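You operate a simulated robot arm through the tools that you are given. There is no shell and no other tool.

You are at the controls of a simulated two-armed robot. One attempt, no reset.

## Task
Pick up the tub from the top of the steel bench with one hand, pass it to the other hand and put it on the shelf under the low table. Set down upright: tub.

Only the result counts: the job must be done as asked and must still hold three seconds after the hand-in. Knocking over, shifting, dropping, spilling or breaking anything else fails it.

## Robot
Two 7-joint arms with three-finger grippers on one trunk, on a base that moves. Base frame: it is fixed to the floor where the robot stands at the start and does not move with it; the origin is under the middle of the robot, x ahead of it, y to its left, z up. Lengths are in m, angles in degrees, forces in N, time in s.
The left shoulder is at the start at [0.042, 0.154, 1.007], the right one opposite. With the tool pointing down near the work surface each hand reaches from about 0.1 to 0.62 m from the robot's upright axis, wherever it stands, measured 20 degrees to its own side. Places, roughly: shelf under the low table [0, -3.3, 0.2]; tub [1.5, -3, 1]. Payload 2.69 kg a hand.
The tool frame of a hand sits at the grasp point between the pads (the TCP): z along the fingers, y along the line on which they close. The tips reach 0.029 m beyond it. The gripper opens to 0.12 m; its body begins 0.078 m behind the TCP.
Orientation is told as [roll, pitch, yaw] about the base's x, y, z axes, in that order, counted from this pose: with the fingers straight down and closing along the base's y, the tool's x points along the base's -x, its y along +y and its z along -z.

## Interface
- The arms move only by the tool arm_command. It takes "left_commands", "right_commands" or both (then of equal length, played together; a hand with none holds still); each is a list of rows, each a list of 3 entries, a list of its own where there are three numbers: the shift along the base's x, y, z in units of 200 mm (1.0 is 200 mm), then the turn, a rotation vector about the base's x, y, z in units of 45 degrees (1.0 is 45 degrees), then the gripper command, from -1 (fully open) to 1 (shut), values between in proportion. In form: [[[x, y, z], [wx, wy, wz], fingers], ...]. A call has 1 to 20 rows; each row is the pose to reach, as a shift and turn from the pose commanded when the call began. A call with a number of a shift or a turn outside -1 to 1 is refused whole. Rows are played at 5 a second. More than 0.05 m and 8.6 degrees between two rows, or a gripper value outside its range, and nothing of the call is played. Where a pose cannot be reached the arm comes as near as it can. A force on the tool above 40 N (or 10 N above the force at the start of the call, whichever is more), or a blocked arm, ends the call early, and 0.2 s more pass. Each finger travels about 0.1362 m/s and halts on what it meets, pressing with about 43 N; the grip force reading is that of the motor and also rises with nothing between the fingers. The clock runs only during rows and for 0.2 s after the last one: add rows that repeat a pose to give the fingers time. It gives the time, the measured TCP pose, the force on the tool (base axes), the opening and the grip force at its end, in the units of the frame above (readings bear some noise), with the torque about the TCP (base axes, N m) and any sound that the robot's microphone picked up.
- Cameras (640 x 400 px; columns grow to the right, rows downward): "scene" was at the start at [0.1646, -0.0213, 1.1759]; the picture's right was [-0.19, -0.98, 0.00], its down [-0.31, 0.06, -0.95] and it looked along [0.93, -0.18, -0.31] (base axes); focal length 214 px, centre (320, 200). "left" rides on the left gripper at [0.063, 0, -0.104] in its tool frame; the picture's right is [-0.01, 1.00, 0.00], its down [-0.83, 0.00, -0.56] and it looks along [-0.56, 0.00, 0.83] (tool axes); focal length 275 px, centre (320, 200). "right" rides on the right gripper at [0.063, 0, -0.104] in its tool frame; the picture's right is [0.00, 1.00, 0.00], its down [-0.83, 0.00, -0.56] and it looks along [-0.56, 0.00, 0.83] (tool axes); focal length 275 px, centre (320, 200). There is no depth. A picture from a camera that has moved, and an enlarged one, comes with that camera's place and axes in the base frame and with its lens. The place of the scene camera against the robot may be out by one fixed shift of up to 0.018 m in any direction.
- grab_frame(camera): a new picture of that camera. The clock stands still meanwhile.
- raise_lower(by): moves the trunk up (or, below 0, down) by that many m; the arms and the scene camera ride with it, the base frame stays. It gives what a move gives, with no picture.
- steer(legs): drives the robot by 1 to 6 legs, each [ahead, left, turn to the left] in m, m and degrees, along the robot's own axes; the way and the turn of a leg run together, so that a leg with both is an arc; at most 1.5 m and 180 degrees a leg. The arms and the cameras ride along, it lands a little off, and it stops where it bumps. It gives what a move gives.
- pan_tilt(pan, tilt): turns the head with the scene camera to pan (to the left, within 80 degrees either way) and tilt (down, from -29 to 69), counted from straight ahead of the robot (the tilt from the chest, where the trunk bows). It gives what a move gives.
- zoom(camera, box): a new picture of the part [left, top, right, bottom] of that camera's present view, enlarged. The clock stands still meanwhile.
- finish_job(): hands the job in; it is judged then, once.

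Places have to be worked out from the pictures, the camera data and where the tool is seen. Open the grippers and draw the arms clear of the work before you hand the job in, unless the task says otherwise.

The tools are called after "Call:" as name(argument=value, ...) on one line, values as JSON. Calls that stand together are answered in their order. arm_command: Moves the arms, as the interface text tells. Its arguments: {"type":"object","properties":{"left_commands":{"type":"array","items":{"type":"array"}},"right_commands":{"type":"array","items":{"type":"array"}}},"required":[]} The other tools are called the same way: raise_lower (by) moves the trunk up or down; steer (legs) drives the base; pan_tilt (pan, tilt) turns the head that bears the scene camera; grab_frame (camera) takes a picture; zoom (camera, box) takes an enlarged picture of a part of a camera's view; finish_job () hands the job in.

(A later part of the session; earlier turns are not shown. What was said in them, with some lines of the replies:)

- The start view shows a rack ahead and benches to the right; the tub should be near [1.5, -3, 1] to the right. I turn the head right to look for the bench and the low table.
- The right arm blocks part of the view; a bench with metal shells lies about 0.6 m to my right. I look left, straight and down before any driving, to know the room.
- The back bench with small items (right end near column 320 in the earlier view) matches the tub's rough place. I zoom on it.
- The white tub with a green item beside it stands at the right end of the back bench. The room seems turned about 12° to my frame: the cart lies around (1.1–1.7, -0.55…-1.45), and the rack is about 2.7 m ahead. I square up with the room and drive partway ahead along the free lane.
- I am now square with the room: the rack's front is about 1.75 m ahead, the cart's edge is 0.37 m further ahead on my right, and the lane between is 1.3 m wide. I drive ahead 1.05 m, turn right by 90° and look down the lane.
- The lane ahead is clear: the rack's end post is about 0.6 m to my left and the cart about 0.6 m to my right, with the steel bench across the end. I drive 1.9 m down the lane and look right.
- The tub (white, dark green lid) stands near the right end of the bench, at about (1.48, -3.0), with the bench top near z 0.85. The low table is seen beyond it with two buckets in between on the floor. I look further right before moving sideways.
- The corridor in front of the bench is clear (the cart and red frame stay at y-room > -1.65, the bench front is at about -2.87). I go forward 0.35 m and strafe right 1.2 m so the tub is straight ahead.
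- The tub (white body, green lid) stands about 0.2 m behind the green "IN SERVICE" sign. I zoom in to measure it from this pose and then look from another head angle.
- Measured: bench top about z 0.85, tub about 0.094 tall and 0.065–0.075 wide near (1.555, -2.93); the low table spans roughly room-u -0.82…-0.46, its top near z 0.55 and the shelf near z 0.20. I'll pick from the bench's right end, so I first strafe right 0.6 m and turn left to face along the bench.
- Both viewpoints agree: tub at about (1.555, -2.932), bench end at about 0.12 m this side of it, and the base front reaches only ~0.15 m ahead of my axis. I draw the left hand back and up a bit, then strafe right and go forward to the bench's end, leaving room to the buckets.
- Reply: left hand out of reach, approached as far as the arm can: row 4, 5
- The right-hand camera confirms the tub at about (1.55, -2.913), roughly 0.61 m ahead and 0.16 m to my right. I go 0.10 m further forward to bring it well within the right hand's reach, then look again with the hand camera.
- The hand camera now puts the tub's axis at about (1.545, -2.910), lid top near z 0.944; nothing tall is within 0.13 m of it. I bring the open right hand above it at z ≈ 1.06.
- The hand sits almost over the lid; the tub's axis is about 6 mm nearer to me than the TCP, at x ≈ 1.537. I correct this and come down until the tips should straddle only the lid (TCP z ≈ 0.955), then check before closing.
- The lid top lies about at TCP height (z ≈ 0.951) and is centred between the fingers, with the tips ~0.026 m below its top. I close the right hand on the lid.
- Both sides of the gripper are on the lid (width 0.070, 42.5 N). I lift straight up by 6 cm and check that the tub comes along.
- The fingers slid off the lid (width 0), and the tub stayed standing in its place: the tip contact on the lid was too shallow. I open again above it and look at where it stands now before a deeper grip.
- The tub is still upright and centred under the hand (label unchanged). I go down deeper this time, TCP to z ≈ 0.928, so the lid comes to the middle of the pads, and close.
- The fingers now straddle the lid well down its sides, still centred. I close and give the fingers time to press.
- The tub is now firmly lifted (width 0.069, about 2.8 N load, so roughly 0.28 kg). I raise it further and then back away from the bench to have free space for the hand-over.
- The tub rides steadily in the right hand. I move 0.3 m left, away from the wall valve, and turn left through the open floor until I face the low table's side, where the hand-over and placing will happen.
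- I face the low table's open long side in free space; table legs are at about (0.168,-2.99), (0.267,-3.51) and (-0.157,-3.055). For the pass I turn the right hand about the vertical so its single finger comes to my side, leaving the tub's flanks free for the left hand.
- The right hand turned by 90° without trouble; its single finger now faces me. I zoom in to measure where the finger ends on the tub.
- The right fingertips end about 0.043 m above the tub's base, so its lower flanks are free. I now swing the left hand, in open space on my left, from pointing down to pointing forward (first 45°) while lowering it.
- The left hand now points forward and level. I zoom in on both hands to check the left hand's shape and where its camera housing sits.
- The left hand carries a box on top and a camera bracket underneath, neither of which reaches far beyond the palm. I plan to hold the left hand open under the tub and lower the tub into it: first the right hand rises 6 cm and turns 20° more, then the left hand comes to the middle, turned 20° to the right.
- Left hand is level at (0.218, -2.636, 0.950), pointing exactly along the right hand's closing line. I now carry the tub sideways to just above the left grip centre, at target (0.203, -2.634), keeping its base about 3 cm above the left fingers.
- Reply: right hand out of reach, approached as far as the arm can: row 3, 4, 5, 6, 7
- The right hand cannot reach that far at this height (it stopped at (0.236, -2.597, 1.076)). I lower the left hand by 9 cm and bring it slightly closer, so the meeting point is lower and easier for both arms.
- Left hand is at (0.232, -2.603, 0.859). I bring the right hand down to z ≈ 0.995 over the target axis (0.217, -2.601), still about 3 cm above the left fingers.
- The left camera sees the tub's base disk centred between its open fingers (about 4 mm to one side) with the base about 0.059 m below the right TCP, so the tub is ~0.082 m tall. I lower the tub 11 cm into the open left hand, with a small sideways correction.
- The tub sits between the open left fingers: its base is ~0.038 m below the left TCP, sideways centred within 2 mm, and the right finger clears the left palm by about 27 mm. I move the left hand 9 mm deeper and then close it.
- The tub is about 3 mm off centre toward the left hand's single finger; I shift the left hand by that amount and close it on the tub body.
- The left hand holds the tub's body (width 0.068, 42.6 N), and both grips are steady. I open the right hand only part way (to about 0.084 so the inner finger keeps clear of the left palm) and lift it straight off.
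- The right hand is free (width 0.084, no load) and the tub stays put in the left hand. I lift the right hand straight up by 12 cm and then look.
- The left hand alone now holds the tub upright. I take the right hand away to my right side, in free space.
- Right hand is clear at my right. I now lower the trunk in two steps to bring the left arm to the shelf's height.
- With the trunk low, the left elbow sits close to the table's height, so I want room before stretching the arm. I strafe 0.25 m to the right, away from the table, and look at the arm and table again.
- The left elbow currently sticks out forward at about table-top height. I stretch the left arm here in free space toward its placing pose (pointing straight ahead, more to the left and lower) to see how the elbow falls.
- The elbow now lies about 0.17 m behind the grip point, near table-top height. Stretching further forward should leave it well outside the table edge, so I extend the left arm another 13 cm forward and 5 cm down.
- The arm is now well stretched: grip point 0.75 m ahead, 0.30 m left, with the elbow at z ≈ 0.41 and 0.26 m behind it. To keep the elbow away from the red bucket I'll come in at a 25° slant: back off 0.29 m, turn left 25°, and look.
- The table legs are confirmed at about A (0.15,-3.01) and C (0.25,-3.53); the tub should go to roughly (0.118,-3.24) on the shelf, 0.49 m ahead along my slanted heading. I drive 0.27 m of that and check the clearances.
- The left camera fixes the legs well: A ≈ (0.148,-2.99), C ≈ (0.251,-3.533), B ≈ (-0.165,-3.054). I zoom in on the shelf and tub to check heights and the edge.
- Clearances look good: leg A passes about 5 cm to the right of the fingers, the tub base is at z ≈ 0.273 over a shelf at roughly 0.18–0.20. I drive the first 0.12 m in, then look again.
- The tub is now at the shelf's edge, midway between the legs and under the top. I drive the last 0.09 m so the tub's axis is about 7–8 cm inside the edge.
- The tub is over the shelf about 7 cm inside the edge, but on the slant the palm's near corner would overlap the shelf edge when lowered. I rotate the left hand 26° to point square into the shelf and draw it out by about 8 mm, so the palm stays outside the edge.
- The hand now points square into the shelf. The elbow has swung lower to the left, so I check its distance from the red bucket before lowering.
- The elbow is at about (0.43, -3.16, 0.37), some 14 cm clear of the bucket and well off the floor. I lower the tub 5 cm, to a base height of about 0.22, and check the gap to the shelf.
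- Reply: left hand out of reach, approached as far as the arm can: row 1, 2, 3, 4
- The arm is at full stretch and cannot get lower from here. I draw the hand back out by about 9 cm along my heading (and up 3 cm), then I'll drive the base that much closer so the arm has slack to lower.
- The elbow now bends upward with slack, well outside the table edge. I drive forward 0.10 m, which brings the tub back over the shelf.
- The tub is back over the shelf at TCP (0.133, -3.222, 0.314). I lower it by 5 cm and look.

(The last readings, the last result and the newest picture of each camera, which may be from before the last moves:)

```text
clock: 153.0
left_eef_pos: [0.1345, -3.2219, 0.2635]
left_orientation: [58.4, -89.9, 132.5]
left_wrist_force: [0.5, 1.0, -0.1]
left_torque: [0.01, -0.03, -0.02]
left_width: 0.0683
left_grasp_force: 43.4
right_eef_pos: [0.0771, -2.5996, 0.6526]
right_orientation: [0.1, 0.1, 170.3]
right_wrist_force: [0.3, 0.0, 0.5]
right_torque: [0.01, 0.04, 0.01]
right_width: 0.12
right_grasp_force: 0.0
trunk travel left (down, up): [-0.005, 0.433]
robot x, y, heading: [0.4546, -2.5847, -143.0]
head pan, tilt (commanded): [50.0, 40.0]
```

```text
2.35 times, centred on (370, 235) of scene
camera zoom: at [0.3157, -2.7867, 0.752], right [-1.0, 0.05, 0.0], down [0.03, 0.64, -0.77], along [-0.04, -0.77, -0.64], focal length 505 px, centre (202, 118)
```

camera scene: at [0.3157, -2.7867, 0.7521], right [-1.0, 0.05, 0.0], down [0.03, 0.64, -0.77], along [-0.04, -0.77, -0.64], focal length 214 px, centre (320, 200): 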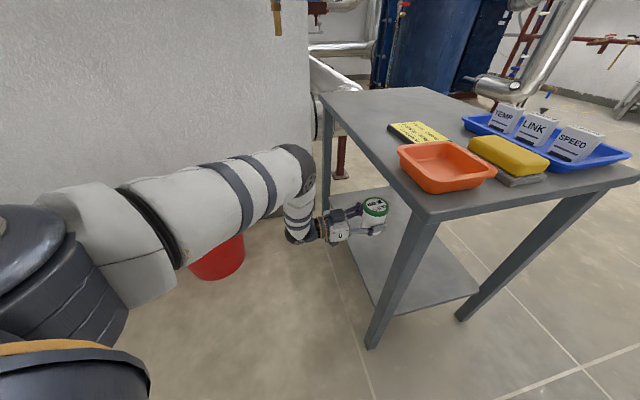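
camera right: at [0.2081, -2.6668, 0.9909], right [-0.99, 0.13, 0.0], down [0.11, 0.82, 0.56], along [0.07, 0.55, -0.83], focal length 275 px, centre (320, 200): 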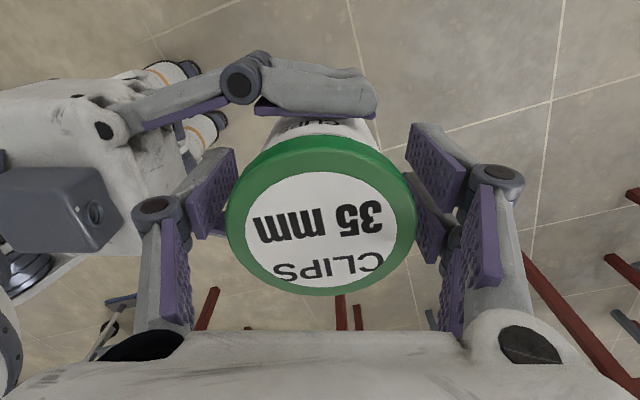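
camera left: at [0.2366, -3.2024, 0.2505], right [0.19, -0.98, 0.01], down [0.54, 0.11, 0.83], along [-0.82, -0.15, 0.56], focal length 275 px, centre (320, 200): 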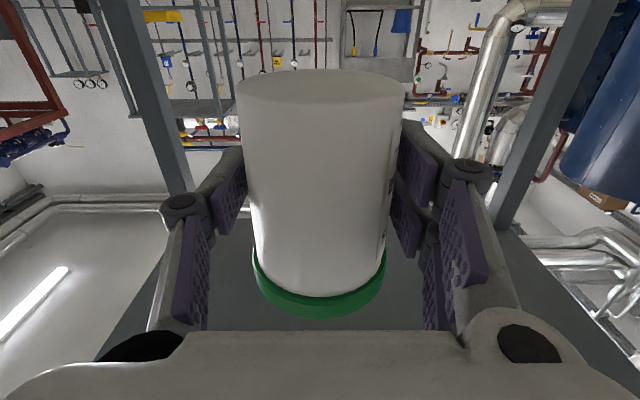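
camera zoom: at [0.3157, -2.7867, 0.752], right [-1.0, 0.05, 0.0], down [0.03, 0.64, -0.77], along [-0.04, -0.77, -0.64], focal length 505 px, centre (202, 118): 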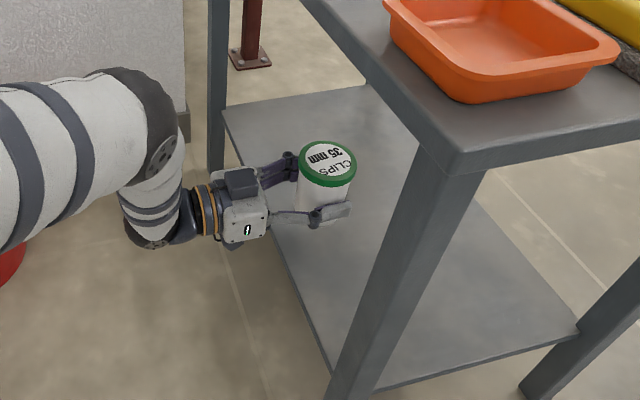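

The palm stays just outside the shelf edge in this view and the tub is still above the plate. I continue down in small steps, watching the force: first 1.5 cm.

Call:
arm_command(left_commands=[[[0, 0, -0.025], [0, 0, 0], 1], [[0, 0, -0.05], [0, 0, 0], 1], [[0, 0, -0.075], [0, 0, 0], 1], [[0, 0, -0.075], [0, 0, 0], 1]])

Call:
arm_command(left_commands=[[[0, 0, -0.025], [0, 0, 0], 1], [[0, 0, -0.025], [0, 0, 0], 1]])

Call:
arm_command(left_commands=[[[0, 0, -0.025], [0, 0, 0], 1], [[0, 0, -0.025], [0, 0, 0], 1]])

Call:
zoom(camera="scene", box=[280, 150, 460, 320])

```text
clock: 154.0
left_eef_pos: [0.1327, -3.2214, 0.2487]
left_orientation: [88.1, -90.0, 102.8]
left_wrist_force: [0.1, -0.3, 1.0]
left_torque: [-0.03, 0.01, 0.02]
left_width: 0.0683
left_grasp_force: 42.7
right_eef_pos: [0.0785, -2.5997, 0.6541]
right_orientation: [0.1, 0.0, 170.2]
right_wrist_force: [0.6, -0.2, 0.4]
right_torque: [-0.01, -0.03, 0.0]
right_width: 0.12
right_grasp_force: 0.0
trunk travel left (down, up): [-0.005, 0.433]
robot x, y, heading: [0.4591, -2.5866, -143.0]
head pan, tilt (commanded): [50.0, 40.0]
```

```text
clock: 154.6
left_eef_pos: [0.1339, -3.2221, 0.2446]
left_orientation: [70.5, -89.9, 120.5]
left_wrist_force: [-1.4, 0.4, -0.7]
left_torque: [-0.02, -0.04, 0.0]
left_width: 0.0684
left_grasp_force: 43.0
right_eef_pos: [0.0788, -2.6007, 0.6535]
right_orientation: [0.0, 0.1, 170.2]
right_wrist_force: [0.3, -0.3, 0.6]
right_torque: [0.0, 0.02, 0.0]
right_width: 0.1198
right_grasp_force: 0.0
trunk travel left (down, up): [-0.005, 0.433]
robot x, y, heading: [0.4557, -2.5868, -142.6]
head pan, tilt (commanded): [50.0, 40.0]
```

```text
clock: 155.2
left_eef_pos: [0.1325, -3.2222, 0.2394]
left_orientation: [38.4, -90.0, 152.6]
left_wrist_force: [-1.0, -0.2, -0.4]
left_torque: [0.01, 0.01, -0.01]
left_width: 0.0685
left_grasp_force: 42.8
right_eef_pos: [0.0788, -2.5994, 0.6528]
right_orientation: [0.0, 0.0, 170.2]
right_wrist_force: [0.6, 0.2, 1.0]
right_torque: [0.03, 0.0, -0.02]
right_width: 0.12
right_grasp_force: 0.0
trunk travel left (down, up): [-0.005, 0.433]
robot x, y, heading: [0.4568, -2.5906, -142.7]
head pan, tilt (commanded): [50.0, 40.0]
```

```text
2.35 times, centred on (370, 235) of scene
camera zoom: at [0.3157, -2.7867, 0.752], right [-1.0, 0.05, 0.0], down [0.03, 0.64, -0.77], along [-0.04, -0.77, -0.64], focal length 505 px, centre (202, 118)
```

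zoom: 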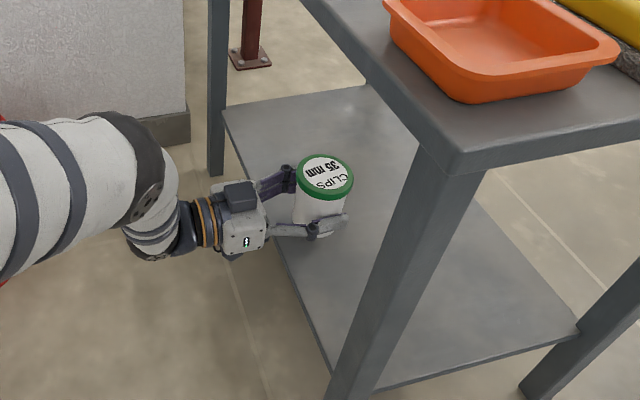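

No contact yet (base about 0.20). I continue in 4 mm steps.

Call:
arm_command(left_commands=[[[0, 0, -0.02], [0, 0, 0], 1], [[0, 0, -0.02], [0, 0, 0], 1]])

```text
clock: 155.8
left_eef_pos: [0.1333, -3.2211, 0.2341]
left_orientation: [68.5, -90.0, 122.3]
left_wrist_force: [0.2, -0.2, -0.3]
left_torque: [0.02, 0.0, 0.02]
left_width: 0.0682
left_grasp_force: 43.2
right_eef_pos: [0.0793, -2.6004, 0.6545]
right_orientation: [0.1, 0.0, 170.2]
right_wrist_force: [0.7, -0.5, 0.4]
right_torque: [0.0, 0.01, -0.01]
right_width: 0.1201
right_grasp_force: 0.0
trunk travel left (down, up): [-0.005, 0.433]
robot x, y, heading: [0.4546, -2.5868, -142.9]
head pan, tilt (commanded): [50.0, 40.0]
```

Still free at TCP z 0.234 (base about 0.197). Another 4 mm step down.

Call:
arm_command(left_commands=[[[0, 0, -0.02], [0, 0, 0], 1], [[0, 0, -0.02], [0, 0, 0], 1]])

```text
clock: 156.4
left_eef_pos: [0.1332, -3.2213, 0.2305]
left_orientation: [62.3, -89.9, 128.6]
left_wrist_force: [0.3, -0.9, 0.5]
left_torque: [-0.04, 0.0, -0.01]
left_width: 0.0682
left_grasp_force: 43.0
right_eef_pos: [0.0784, -2.6015, 0.6535]
right_orientation: [0.1, 0.0, 170.2]
right_wrist_force: [-0.2, 0.1, 0.1]
right_torque: [0.0, 0.0, -0.03]
right_width: 0.1203
right_grasp_force: 0.0
trunk travel left (down, up): [-0.005, 0.433]
robot x, y, heading: [0.4549, -2.5866, -142.8]
head pan, tilt (commanded): [50.0, 40.0]
```

Still no contact at 0.2305 (base about 0.193). I go down another 4 mm and look at the gap.

Call:
arm_command(left_commands=[[[0, 0, -0.02], [0, 0, 0], 1], [[0, 0, -0.02], [0, 0, 0], 1]])

Call:
zoom(camera="scene", box=[330, 180, 420, 270])

Call:
grab_frame(camera="left")

```text
clock: 157.0
left_eef_pos: [0.1343, -3.2216, 0.2265]
left_orientation: [58.0, -90.0, 133.0]
left_wrist_force: [0.4, 0.1, -0.6]
left_torque: [0.0, -0.01, 0.01]
left_width: 0.0682
left_grasp_force: 43.1
right_eef_pos: [0.0792, -2.6002, 0.6538]
right_orientation: [0.1, 0.0, 170.3]
right_wrist_force: [0.5, 0.2, 0.5]
right_torque: [0.02, 0.02, 0.02]
right_width: 0.12
right_grasp_force: 0.1
trunk travel left (down, up): [-0.005, 0.433]
robot x, y, heading: [0.4557, -2.5898, -142.9]
head pan, tilt (commanded): [50.0, 40.0]
```

```text
4.44 times, centred on (375, 225) of scene
camera zoom: at [0.3157, -2.7867, 0.752], right [-1.0, 0.05, 0.0], down [0.03, 0.64, -0.77], along [-0.04, -0.77, -0.64], focal length 953 px, centre (76, 89)
```

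zoom: 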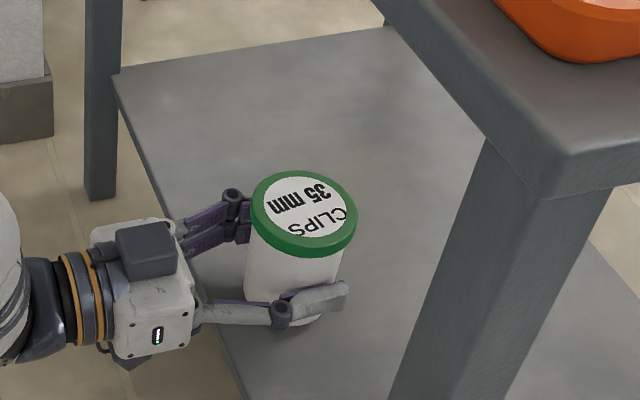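

```text
taken
camera left: at [0.2366, -3.2025, 0.163], right [0.19, -0.98, 0.01], down [0.54, 0.11, 0.83], along [-0.82, -0.15, 0.56], focal length 275 px, centre (320, 200)
```

left: 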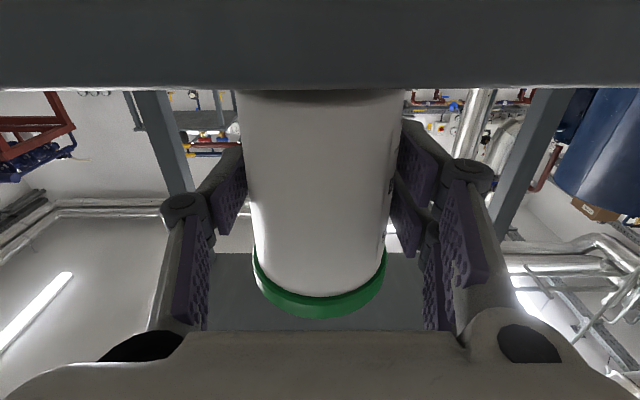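

The left camera, now just below shelf level, shows the shelf's near edge at about z 0.173, so roughly 15 mm remain. I go down another 8 mm in two small rows.

Call:
arm_command(left_commands=[[[0, 0, -0.02], [0, 0, 0], 1], [[0, 0, -0.04], [0, 0, 0], 1], [[0, 0, -0.04], [0, 0, 0], 1]])

Call:
grab_frame(camera="left")

```text
clock: 157.8
left_eef_pos: [0.1328, -3.2219, 0.219]
left_orientation: [70.7, -89.9, 120.3]
left_wrist_force: [0.2, 0.2, 0.6]
left_torque: [-0.02, -0.01, -0.06]
left_width: 0.0684
left_grasp_force: 42.8
right_eef_pos: [0.0791, -2.6005, 0.6543]
right_orientation: [0.1, 0.0, 170.3]
right_wrist_force: [-0.2, 0.0, 0.5]
right_torque: [-0.02, -0.05, 0.01]
right_width: 0.1199
right_grasp_force: 0.2
trunk travel left (down, up): [-0.005, 0.433]
robot x, y, heading: [0.4567, -2.5901, -143.0]
head pan, tilt (commanded): [50.0, 40.0]
```

```text
taken
camera left: at [0.2363, -3.2025, 0.1555], right [0.19, -0.98, 0.01], down [0.54, 0.11, 0.83], along [-0.82, -0.16, 0.56], focal length 275 px, centre (320, 200)
```

left: 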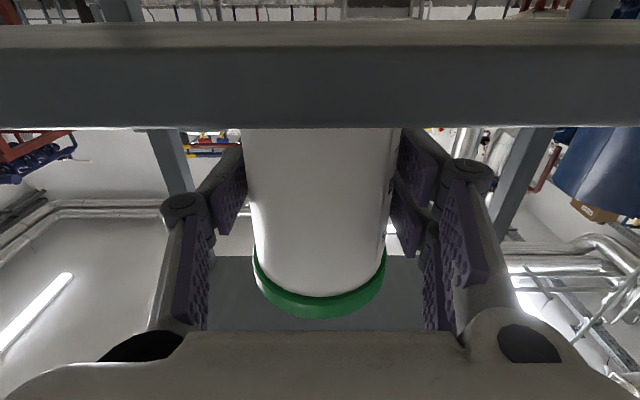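

The shelf top is at z ≈ 0.175 and its edge lies 5 cm behind the grip point, with the palm about 3 cm outside. I have room to go 1.5 cm deeper, so I lift 4 mm, move in 1.5 cm, and come back down.

Call:
arm_command(left_commands=[[[0, 0, 0.02], [0, 0, 0], 1], [[-0.037, -0.007, 0.02], [0, 0, 0], 1], [[-0.074, -0.014, 0.02], [0, 0, 0], 1], [[-0.074, -0.014, 0], [0, 0, 0], 1], [[-0.074, -0.014, 0], [0, 0, 0], 1]])

Call:
grab_frame(camera="left")

```text
clock: 159.0
left_eef_pos: [0.1186, -3.2223, 0.2192]
left_orientation: [69.7, -89.9, 121.4]
left_wrist_force: [0.0, -0.3, 0.1]
left_torque: [0.0, -0.01, -0.01]
left_width: 0.0681
left_grasp_force: 42.9
right_eef_pos: [0.0791, -2.6007, 0.6534]
right_orientation: [0.1, 0.0, 170.3]
right_wrist_force: [0.1, 0.4, 0.7]
right_torque: [0.04, -0.03, 0.01]
right_width: 0.1197
right_grasp_force: 0.1
trunk travel left (down, up): [-0.005, 0.433]
robot x, y, heading: [0.4553, -2.587, -143.2]
head pan, tilt (commanded): [50.0, 40.0]
```

```text
taken
camera left: at [0.2224, -3.2043, 0.1554], right [0.19, -0.98, 0.01], down [0.54, 0.11, 0.83], along [-0.82, -0.16, 0.56], focal length 275 px, centre (320, 200)
```

left: 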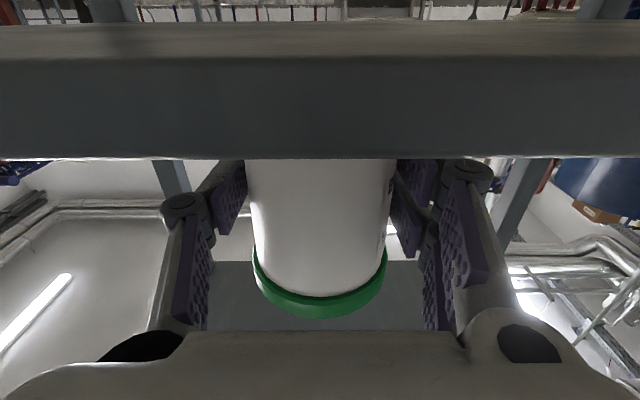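

The edge is now 4.2 cm ahead of the camera and the tub about 7 cm inside. I lower another 5 mm.

Call:
arm_command(left_commands=[[[0, 0, -0.0125], [0, 0, 0], 1], [[0, 0, -0.025], [0, 0, 0], 1], [[0, 0, -0.025], [0, 0, 0], 1]])

```text
clock: 159.8
left_eef_pos: [0.1181, -3.2239, 0.2174]
left_orientation: [159.0, -89.5, 32.1]
left_wrist_force: [1.4, 1.9, 23.8]
left_torque: [0.84, -0.33, -0.03]
left_width: 0.0683
left_grasp_force: 43.0
right_eef_pos: [0.0786, -2.5984, 0.654]
right_orientation: [0.2, 0.1, 170.1]
right_wrist_force: [-0.2, 0.4, -0.6]
right_torque: [0.02, 0.02, 0.01]
right_width: 0.12
right_grasp_force: 0.0
trunk travel left (down, up): [-0.005, 0.433]
robot x, y, heading: [0.4539, -2.5878, -142.9]
head pan, tilt (commanded): [50.0, 40.0]
```

Contact: 23.8 N upward at TCP z 0.2174, so the tub's base is on the shelf (a touch to one side of its edge first). I ease the pressure by 2 mm and look at how it stands.

Call:
arm_command(left_commands=[[[0, 0, 0.01], [0, 0, 0], 1], [[0, 0, 0.01], [0, 0, 0], 1]])

Call:
zoom(camera="scene", box=[330, 180, 420, 270])

Call:
grab_frame(camera="left")

```text
clock: 160.4
left_eef_pos: [0.1184, -3.2235, 0.2185]
left_orientation: [135.3, -89.9, 55.7]
left_wrist_force: [-6.0, -4.7, 15.0]
left_torque: [0.39, 0.32, 0.22]
left_width: 0.0683
left_grasp_force: 42.9
right_eef_pos: [0.0793, -2.5997, 0.6541]
right_orientation: [0.2, 0.0, 170.3]
right_wrist_force: [0.5, 1.1, 0.8]
right_torque: [0.0, -0.01, -0.02]
right_width: 0.1199
right_grasp_force: 0.1
trunk travel left (down, up): [-0.005, 0.433]
robot x, y, heading: [0.4542, -2.5838, -142.7]
head pan, tilt (commanded): [50.0, 40.0]
```

```text
4.44 times, centred on (375, 225) of scene
camera zoom: at [0.316, -2.786, 0.7524], right [-1.0, 0.05, 0.0], down [0.03, 0.64, -0.77], along [-0.04, -0.77, -0.64], focal length 953 px, centre (76, 89)
```

zoom: 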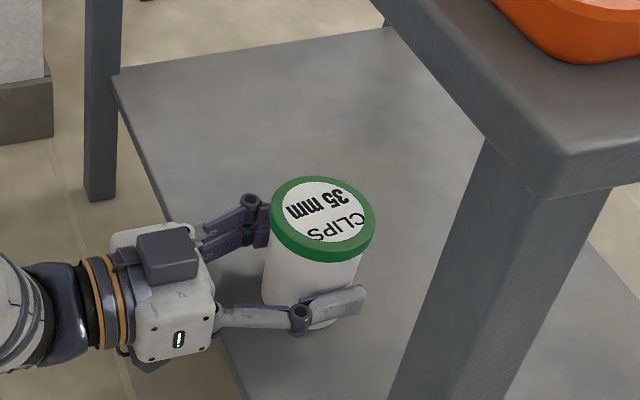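

```text
taken
camera left: at [0.2214, -3.2053, 0.1545], right [0.19, -0.98, 0.01], down [0.55, 0.11, 0.83], along [-0.82, -0.15, 0.56], focal length 275 px, centre (320, 200)
```

left: 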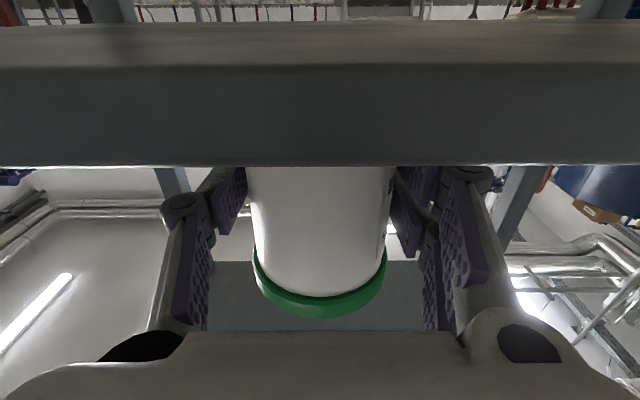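

The tub looks upright in line with the verticals and stands on the shelf; some pressing force (15 N) remains. I ease up another 1.5 mm to take the load off before opening.

Call:
arm_command(left_commands=[[[0, 0, 0.0075], [0, 0, 0], 1], [[0, 0, 0.0075], [0, 0, 0], 1], [[0, 0, 0.0075], [0, 0, 0], 1]])

```text
clock: 161.2
left_eef_pos: [0.1184, -3.2245, 0.2173]
left_orientation: [35.6, -89.9, 155.2]
left_wrist_force: [-1.3, -0.5, 6.4]
left_torque: [0.18, 0.27, 0.09]
left_width: 0.0682
left_grasp_force: 43.5
right_eef_pos: [0.0782, -2.5991, 0.6548]
right_orientation: [0.1, 0.0, 170.2]
right_wrist_force: [-0.2, -0.7, -0.1]
right_torque: [-0.01, 0.0, 0.02]
right_width: 0.1201
right_grasp_force: 0.1
trunk travel left (down, up): [-0.005, 0.433]
robot x, y, heading: [0.4574, -2.5911, -142.8]
head pan, tilt (commanded): [50.0, 40.0]
```

Only about 6 N remains. I open the left hand gently around the tub.

Call:
arm_command(left_commands=[[[0, 0, 0], [0, 0, 0], 0.3], [[0, 0, 0], [0, 0, 0], -0.15], [[0, 0, 0], [0, 0, 0], -0.3], [[0, 0, 0], [0, 0, 0], -0.5], [[0, 0, 0], [0, 0, 0], -0.6], [[0, 0, 0], [0, 0, 0], -0.6]])

Call:
zoom(camera="scene", box=[330, 180, 420, 270])

Call:
grab_frame(camera="left")

```text
clock: 162.6
left_eef_pos: [0.1185, -3.2232, 0.2176]
left_orientation: [87.2, -90.0, 103.9]
left_wrist_force: [0.2, 0.3, -0.2]
left_torque: [0.01, 0.0, 0.0]
left_width: 0.096
left_grasp_force: 0.1
right_eef_pos: [0.0782, -2.6004, 0.6545]
right_orientation: [0.2, 0.1, 170.3]
right_wrist_force: [-0.2, -0.1, 0.0]
right_torque: [0.01, -0.03, 0.0]
right_width: 0.12
right_grasp_force: 0.1
trunk travel left (down, up): [-0.005, 0.433]
robot x, y, heading: [0.4562, -2.5889, -143.0]
head pan, tilt (commanded): [50.0, 40.0]
```

```text
4.44 times, centred on (375, 225) of scene
camera zoom: at [0.3157, -2.7866, 0.7521], right [-1.0, 0.05, 0.0], down [0.03, 0.64, -0.77], along [-0.04, -0.77, -0.64], focal length 953 px, centre (76, 89)
```

zoom: 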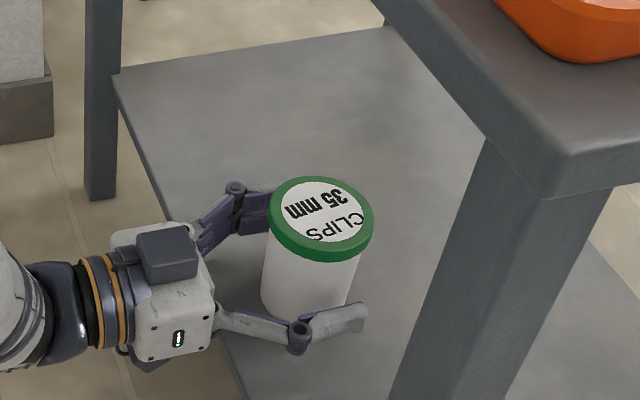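

```text
taken
camera left: at [0.222, -3.2051, 0.1551], right [0.19, -0.98, 0.01], down [0.54, 0.11, 0.83], along [-0.82, -0.15, 0.56], focal length 275 px, centre (320, 200)
```

left: 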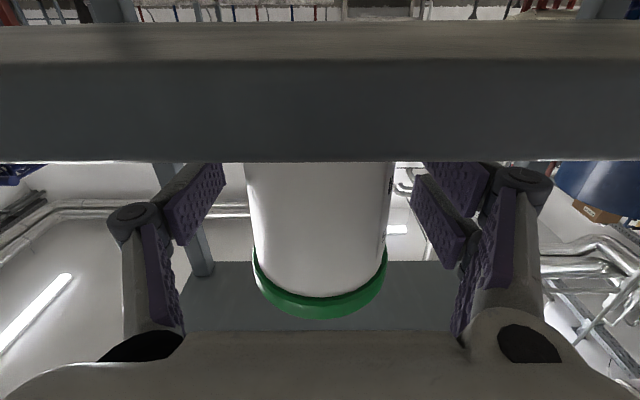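

The tub stands free and upright on the shelf, with the open fingers about 14 mm clear on each side. I draw the left hand straight out, square to the edge.

Call:
arm_command(left_commands=[[[0.1, 0.019, 0], [0, 0, 0], -0.6], [[0.22, 0.042, 0], [0, 0, 0], -0.6], [[0.35, 0.067, 0], [0, 0, 0], -0.6], [[0.48, 0.091, 0], [0, 0, 0], -0.6], [[0.62, 0.118, 0], [0, 0, 0], -0.6], [[0.62, 0.118, 0], [0, 0, 0], -0.6]])

Call:
grab_frame(camera="scene")

Call:
grab_frame(camera="left")

```text
clock: 164.0
left_eef_pos: [0.2427, -3.2004, 0.2153]
left_orientation: [89.7, -89.9, 101.3]
left_wrist_force: [0.8, 0.0, 0.4]
left_torque: [-0.01, 0.03, -0.02]
left_width: 0.096
left_grasp_force: 0.1
right_eef_pos: [0.0781, -2.6004, 0.6542]
right_orientation: [0.1, 0.0, 170.2]
right_wrist_force: [-0.3, -0.8, -0.3]
right_torque: [0.02, 0.02, -0.01]
right_width: 0.1198
right_grasp_force: 0.0
trunk travel left (down, up): [-0.005, 0.433]
robot x, y, heading: [0.4557, -2.5869, -142.8]
head pan, tilt (commanded): [50.0, 40.0]
```

```text
taken
camera scene: at [0.3157, -2.7866, 0.7521], right [-1.0, 0.05, 0.0], down [0.03, 0.64, -0.77], along [-0.04, -0.77, -0.64], focal length 214 px, centre (320, 200)
```

scene: 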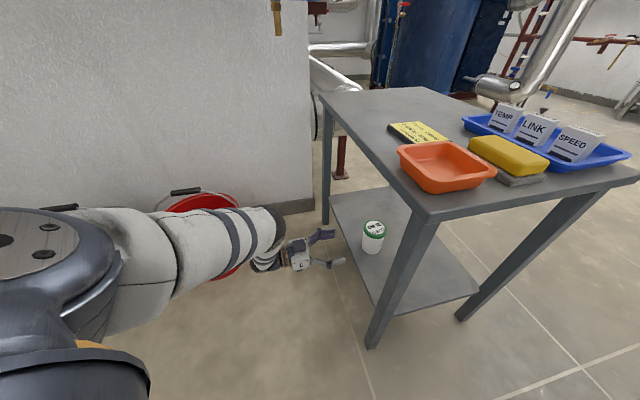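

```text
taken
camera left: at [0.3466, -3.1814, 0.1528], right [0.19, -0.98, 0.01], down [0.54, 0.11, 0.83], along [-0.82, -0.15, 0.56], focal length 275 px, centre (320, 200)
```

left: 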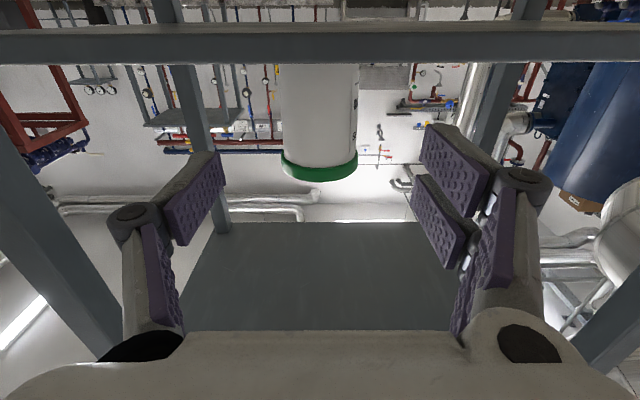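

The tub stands alone on the shelf and the hand is out past the edge. I back the robot off 0.35 m along my heading, well clear of the table and bucket, and check the result.

Call:
steer(legs=[[-0.35, 0, 0]])

Call:
pan_tilt(pan=15, tilt=30)

Call:
grab_frame(camera="scene")

Call:
zoom(camera="scene", box=[220, 90, 460, 290])

```text
clock: 166.3
left_eef_pos: [0.5249, -2.9882, 0.2162]
left_orientation: [86.5, -89.9, 104.5]
left_wrist_force: [0.0, 0.2, -1.1]
left_torque: [-0.04, -0.03, 0.02]
left_width: 0.0962
left_grasp_force: 0.1
right_eef_pos: [0.3587, -2.3876, 0.6533]
right_orientation: [0.2, 0.0, 170.4]
right_wrist_force: [0.4, -0.1, 0.4]
right_torque: [0.03, -0.07, -0.02]
right_width: 0.1198
right_grasp_force: 0.1
trunk travel left (down, up): [-0.005, 0.433]
robot x, y, heading: [0.7394, -2.3741, -142.6]
head pan, tilt (commanded): [50.0, 40.0]
```

```text
clock: 167.3
left_eef_pos: [0.5242, -2.9882, 0.2158]
left_orientation: [89.1, -89.9, 102.2]
left_wrist_force: [-0.4, 1.0, 0.4]
left_torque: [0.0, -0.01, 0.01]
left_width: 0.096
left_grasp_force: 0.0
right_eef_pos: [0.3579, -2.3886, 0.654]
right_orientation: [0.2, 0.0, 170.4]
right_wrist_force: [1.3, 0.9, 0.2]
right_torque: [-0.02, 0.0, 0.05]
right_width: 0.1198
right_grasp_force: 0.0
trunk travel left (down, up): [-0.005, 0.433]
robot x, y, heading: [0.7387, -2.3758, -142.5]
head pan, tilt (commanded): [15.0, 30.0]
```

```text
taken
camera scene: at [0.5452, -2.5607, 0.7674], right [-0.79, 0.61, 0.0], down [0.31, 0.4, -0.87], along [-0.53, -0.69, -0.5], focal length 214 px, centre (320, 200)
```

scene: 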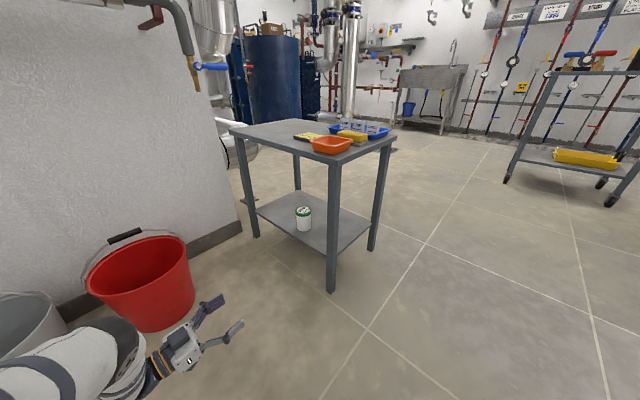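

```text
2.00 times, centred on (340, 190) of scene
camera zoom: at [0.5452, -2.5607, 0.7674], right [-0.79, 0.61, 0.0], down [0.31, 0.4, -0.87], along [-0.53, -0.69, -0.5], focal length 429 px, centre (280, 220)
```

zoom: 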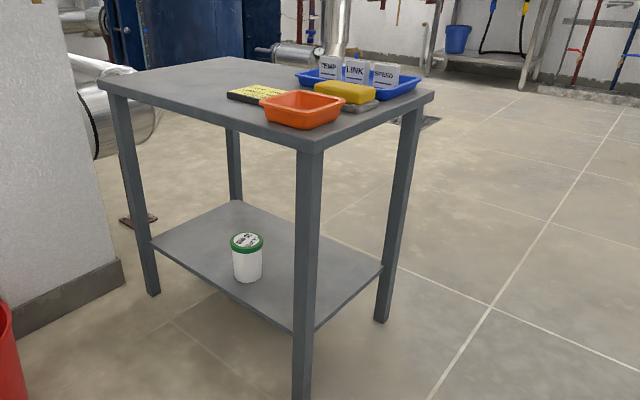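

The tub stands upright on the shelf under the low table; the items on the table top and the buckets are undisturbed. I open the left hand fully and raise it slightly in free space, then hand in.

Call:
arm_command(left_commands=[[[0, 0, 0.1], [0, 0, 0], -1], [[0, 0.05, 0.2], [0, 0, 0], -1], [[0, 0.1, 0.3], [0, 0, 0], -1], [[0, 0.1, 0.3], [0, 0, 0], -1]])

Call:
zoom(camera="scene", box=[60, 90, 460, 390])

```text
clock: 168.3
left_eef_pos: [0.525, -2.9673, 0.276]
left_orientation: [91.7, -89.9, 99.5]
left_wrist_force: [0.5, 1.0, 0.3]
left_torque: [0.04, 0.02, -0.01]
left_width: 0.12
left_grasp_force: 0.0
right_eef_pos: [0.3588, -2.3889, 0.6539]
right_orientation: [0.1, 0.0, 170.4]
right_wrist_force: [-0.3, -0.2, -0.4]
right_torque: [-0.01, -0.06, 0.02]
right_width: 0.1199
right_grasp_force: 0.0
trunk travel left (down, up): [-0.005, 0.433]
robot x, y, heading: [0.7346, -2.3754, -142.6]
head pan, tilt (commanded): [15.0, 30.0]
```

```text
1.33 times, centred on (260, 240) of scene
camera zoom: at [0.5451, -2.5606, 0.7674], right [-0.79, 0.61, 0.0], down [0.31, 0.4, -0.87], along [-0.53, -0.69, -0.5], focal length 286 px, centre (400, 147)
```

zoom: 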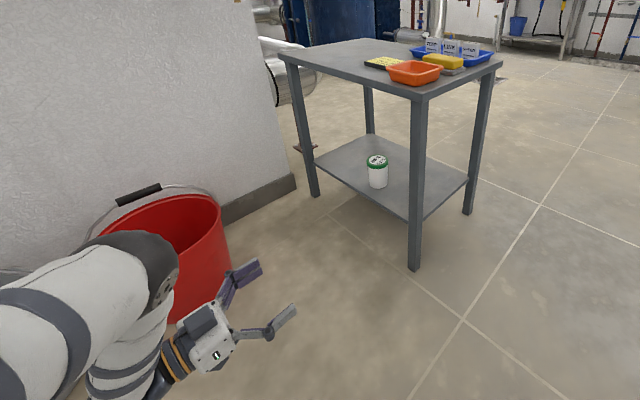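

Both grippers are fully open and clear of everything, and the tub rests upright on the shelf under the low table. I hand the job in.

Call:
finish_job()

```text
The job is handed in.
```

The tub is standing upright on the shelf under the low table, about 7 cm in from the shelf's edge. I have handed the job in.

- **Pick-up:** The right hand took the tub from the steel bench. The first grip, at the top of the lid, slipped off, but the tub stayed standing where it was. A deeper grip held.
- **Pass:** I passed the tub from the right hand to the left in the air, away from the bench and the low table. The left hand gripped the tub's body before the right hand let go.
- **Placing:** The left arm ran out of reach on the first approach to the shelf, so I backed it out, drove the base closer and then lowered the tub. It touched the shelf with up to 24 N before I eased off and opened the hand.

In the last pictures the tub is upright. The trays and other items on the low table and the buckets look undisturbed. I did not photograph the steel bench again after driving away from it. When I left it, the sign and the other items were in place. Both grippers are open, and the left hand is about 0.4 m from the tub with nothing between its fingers.
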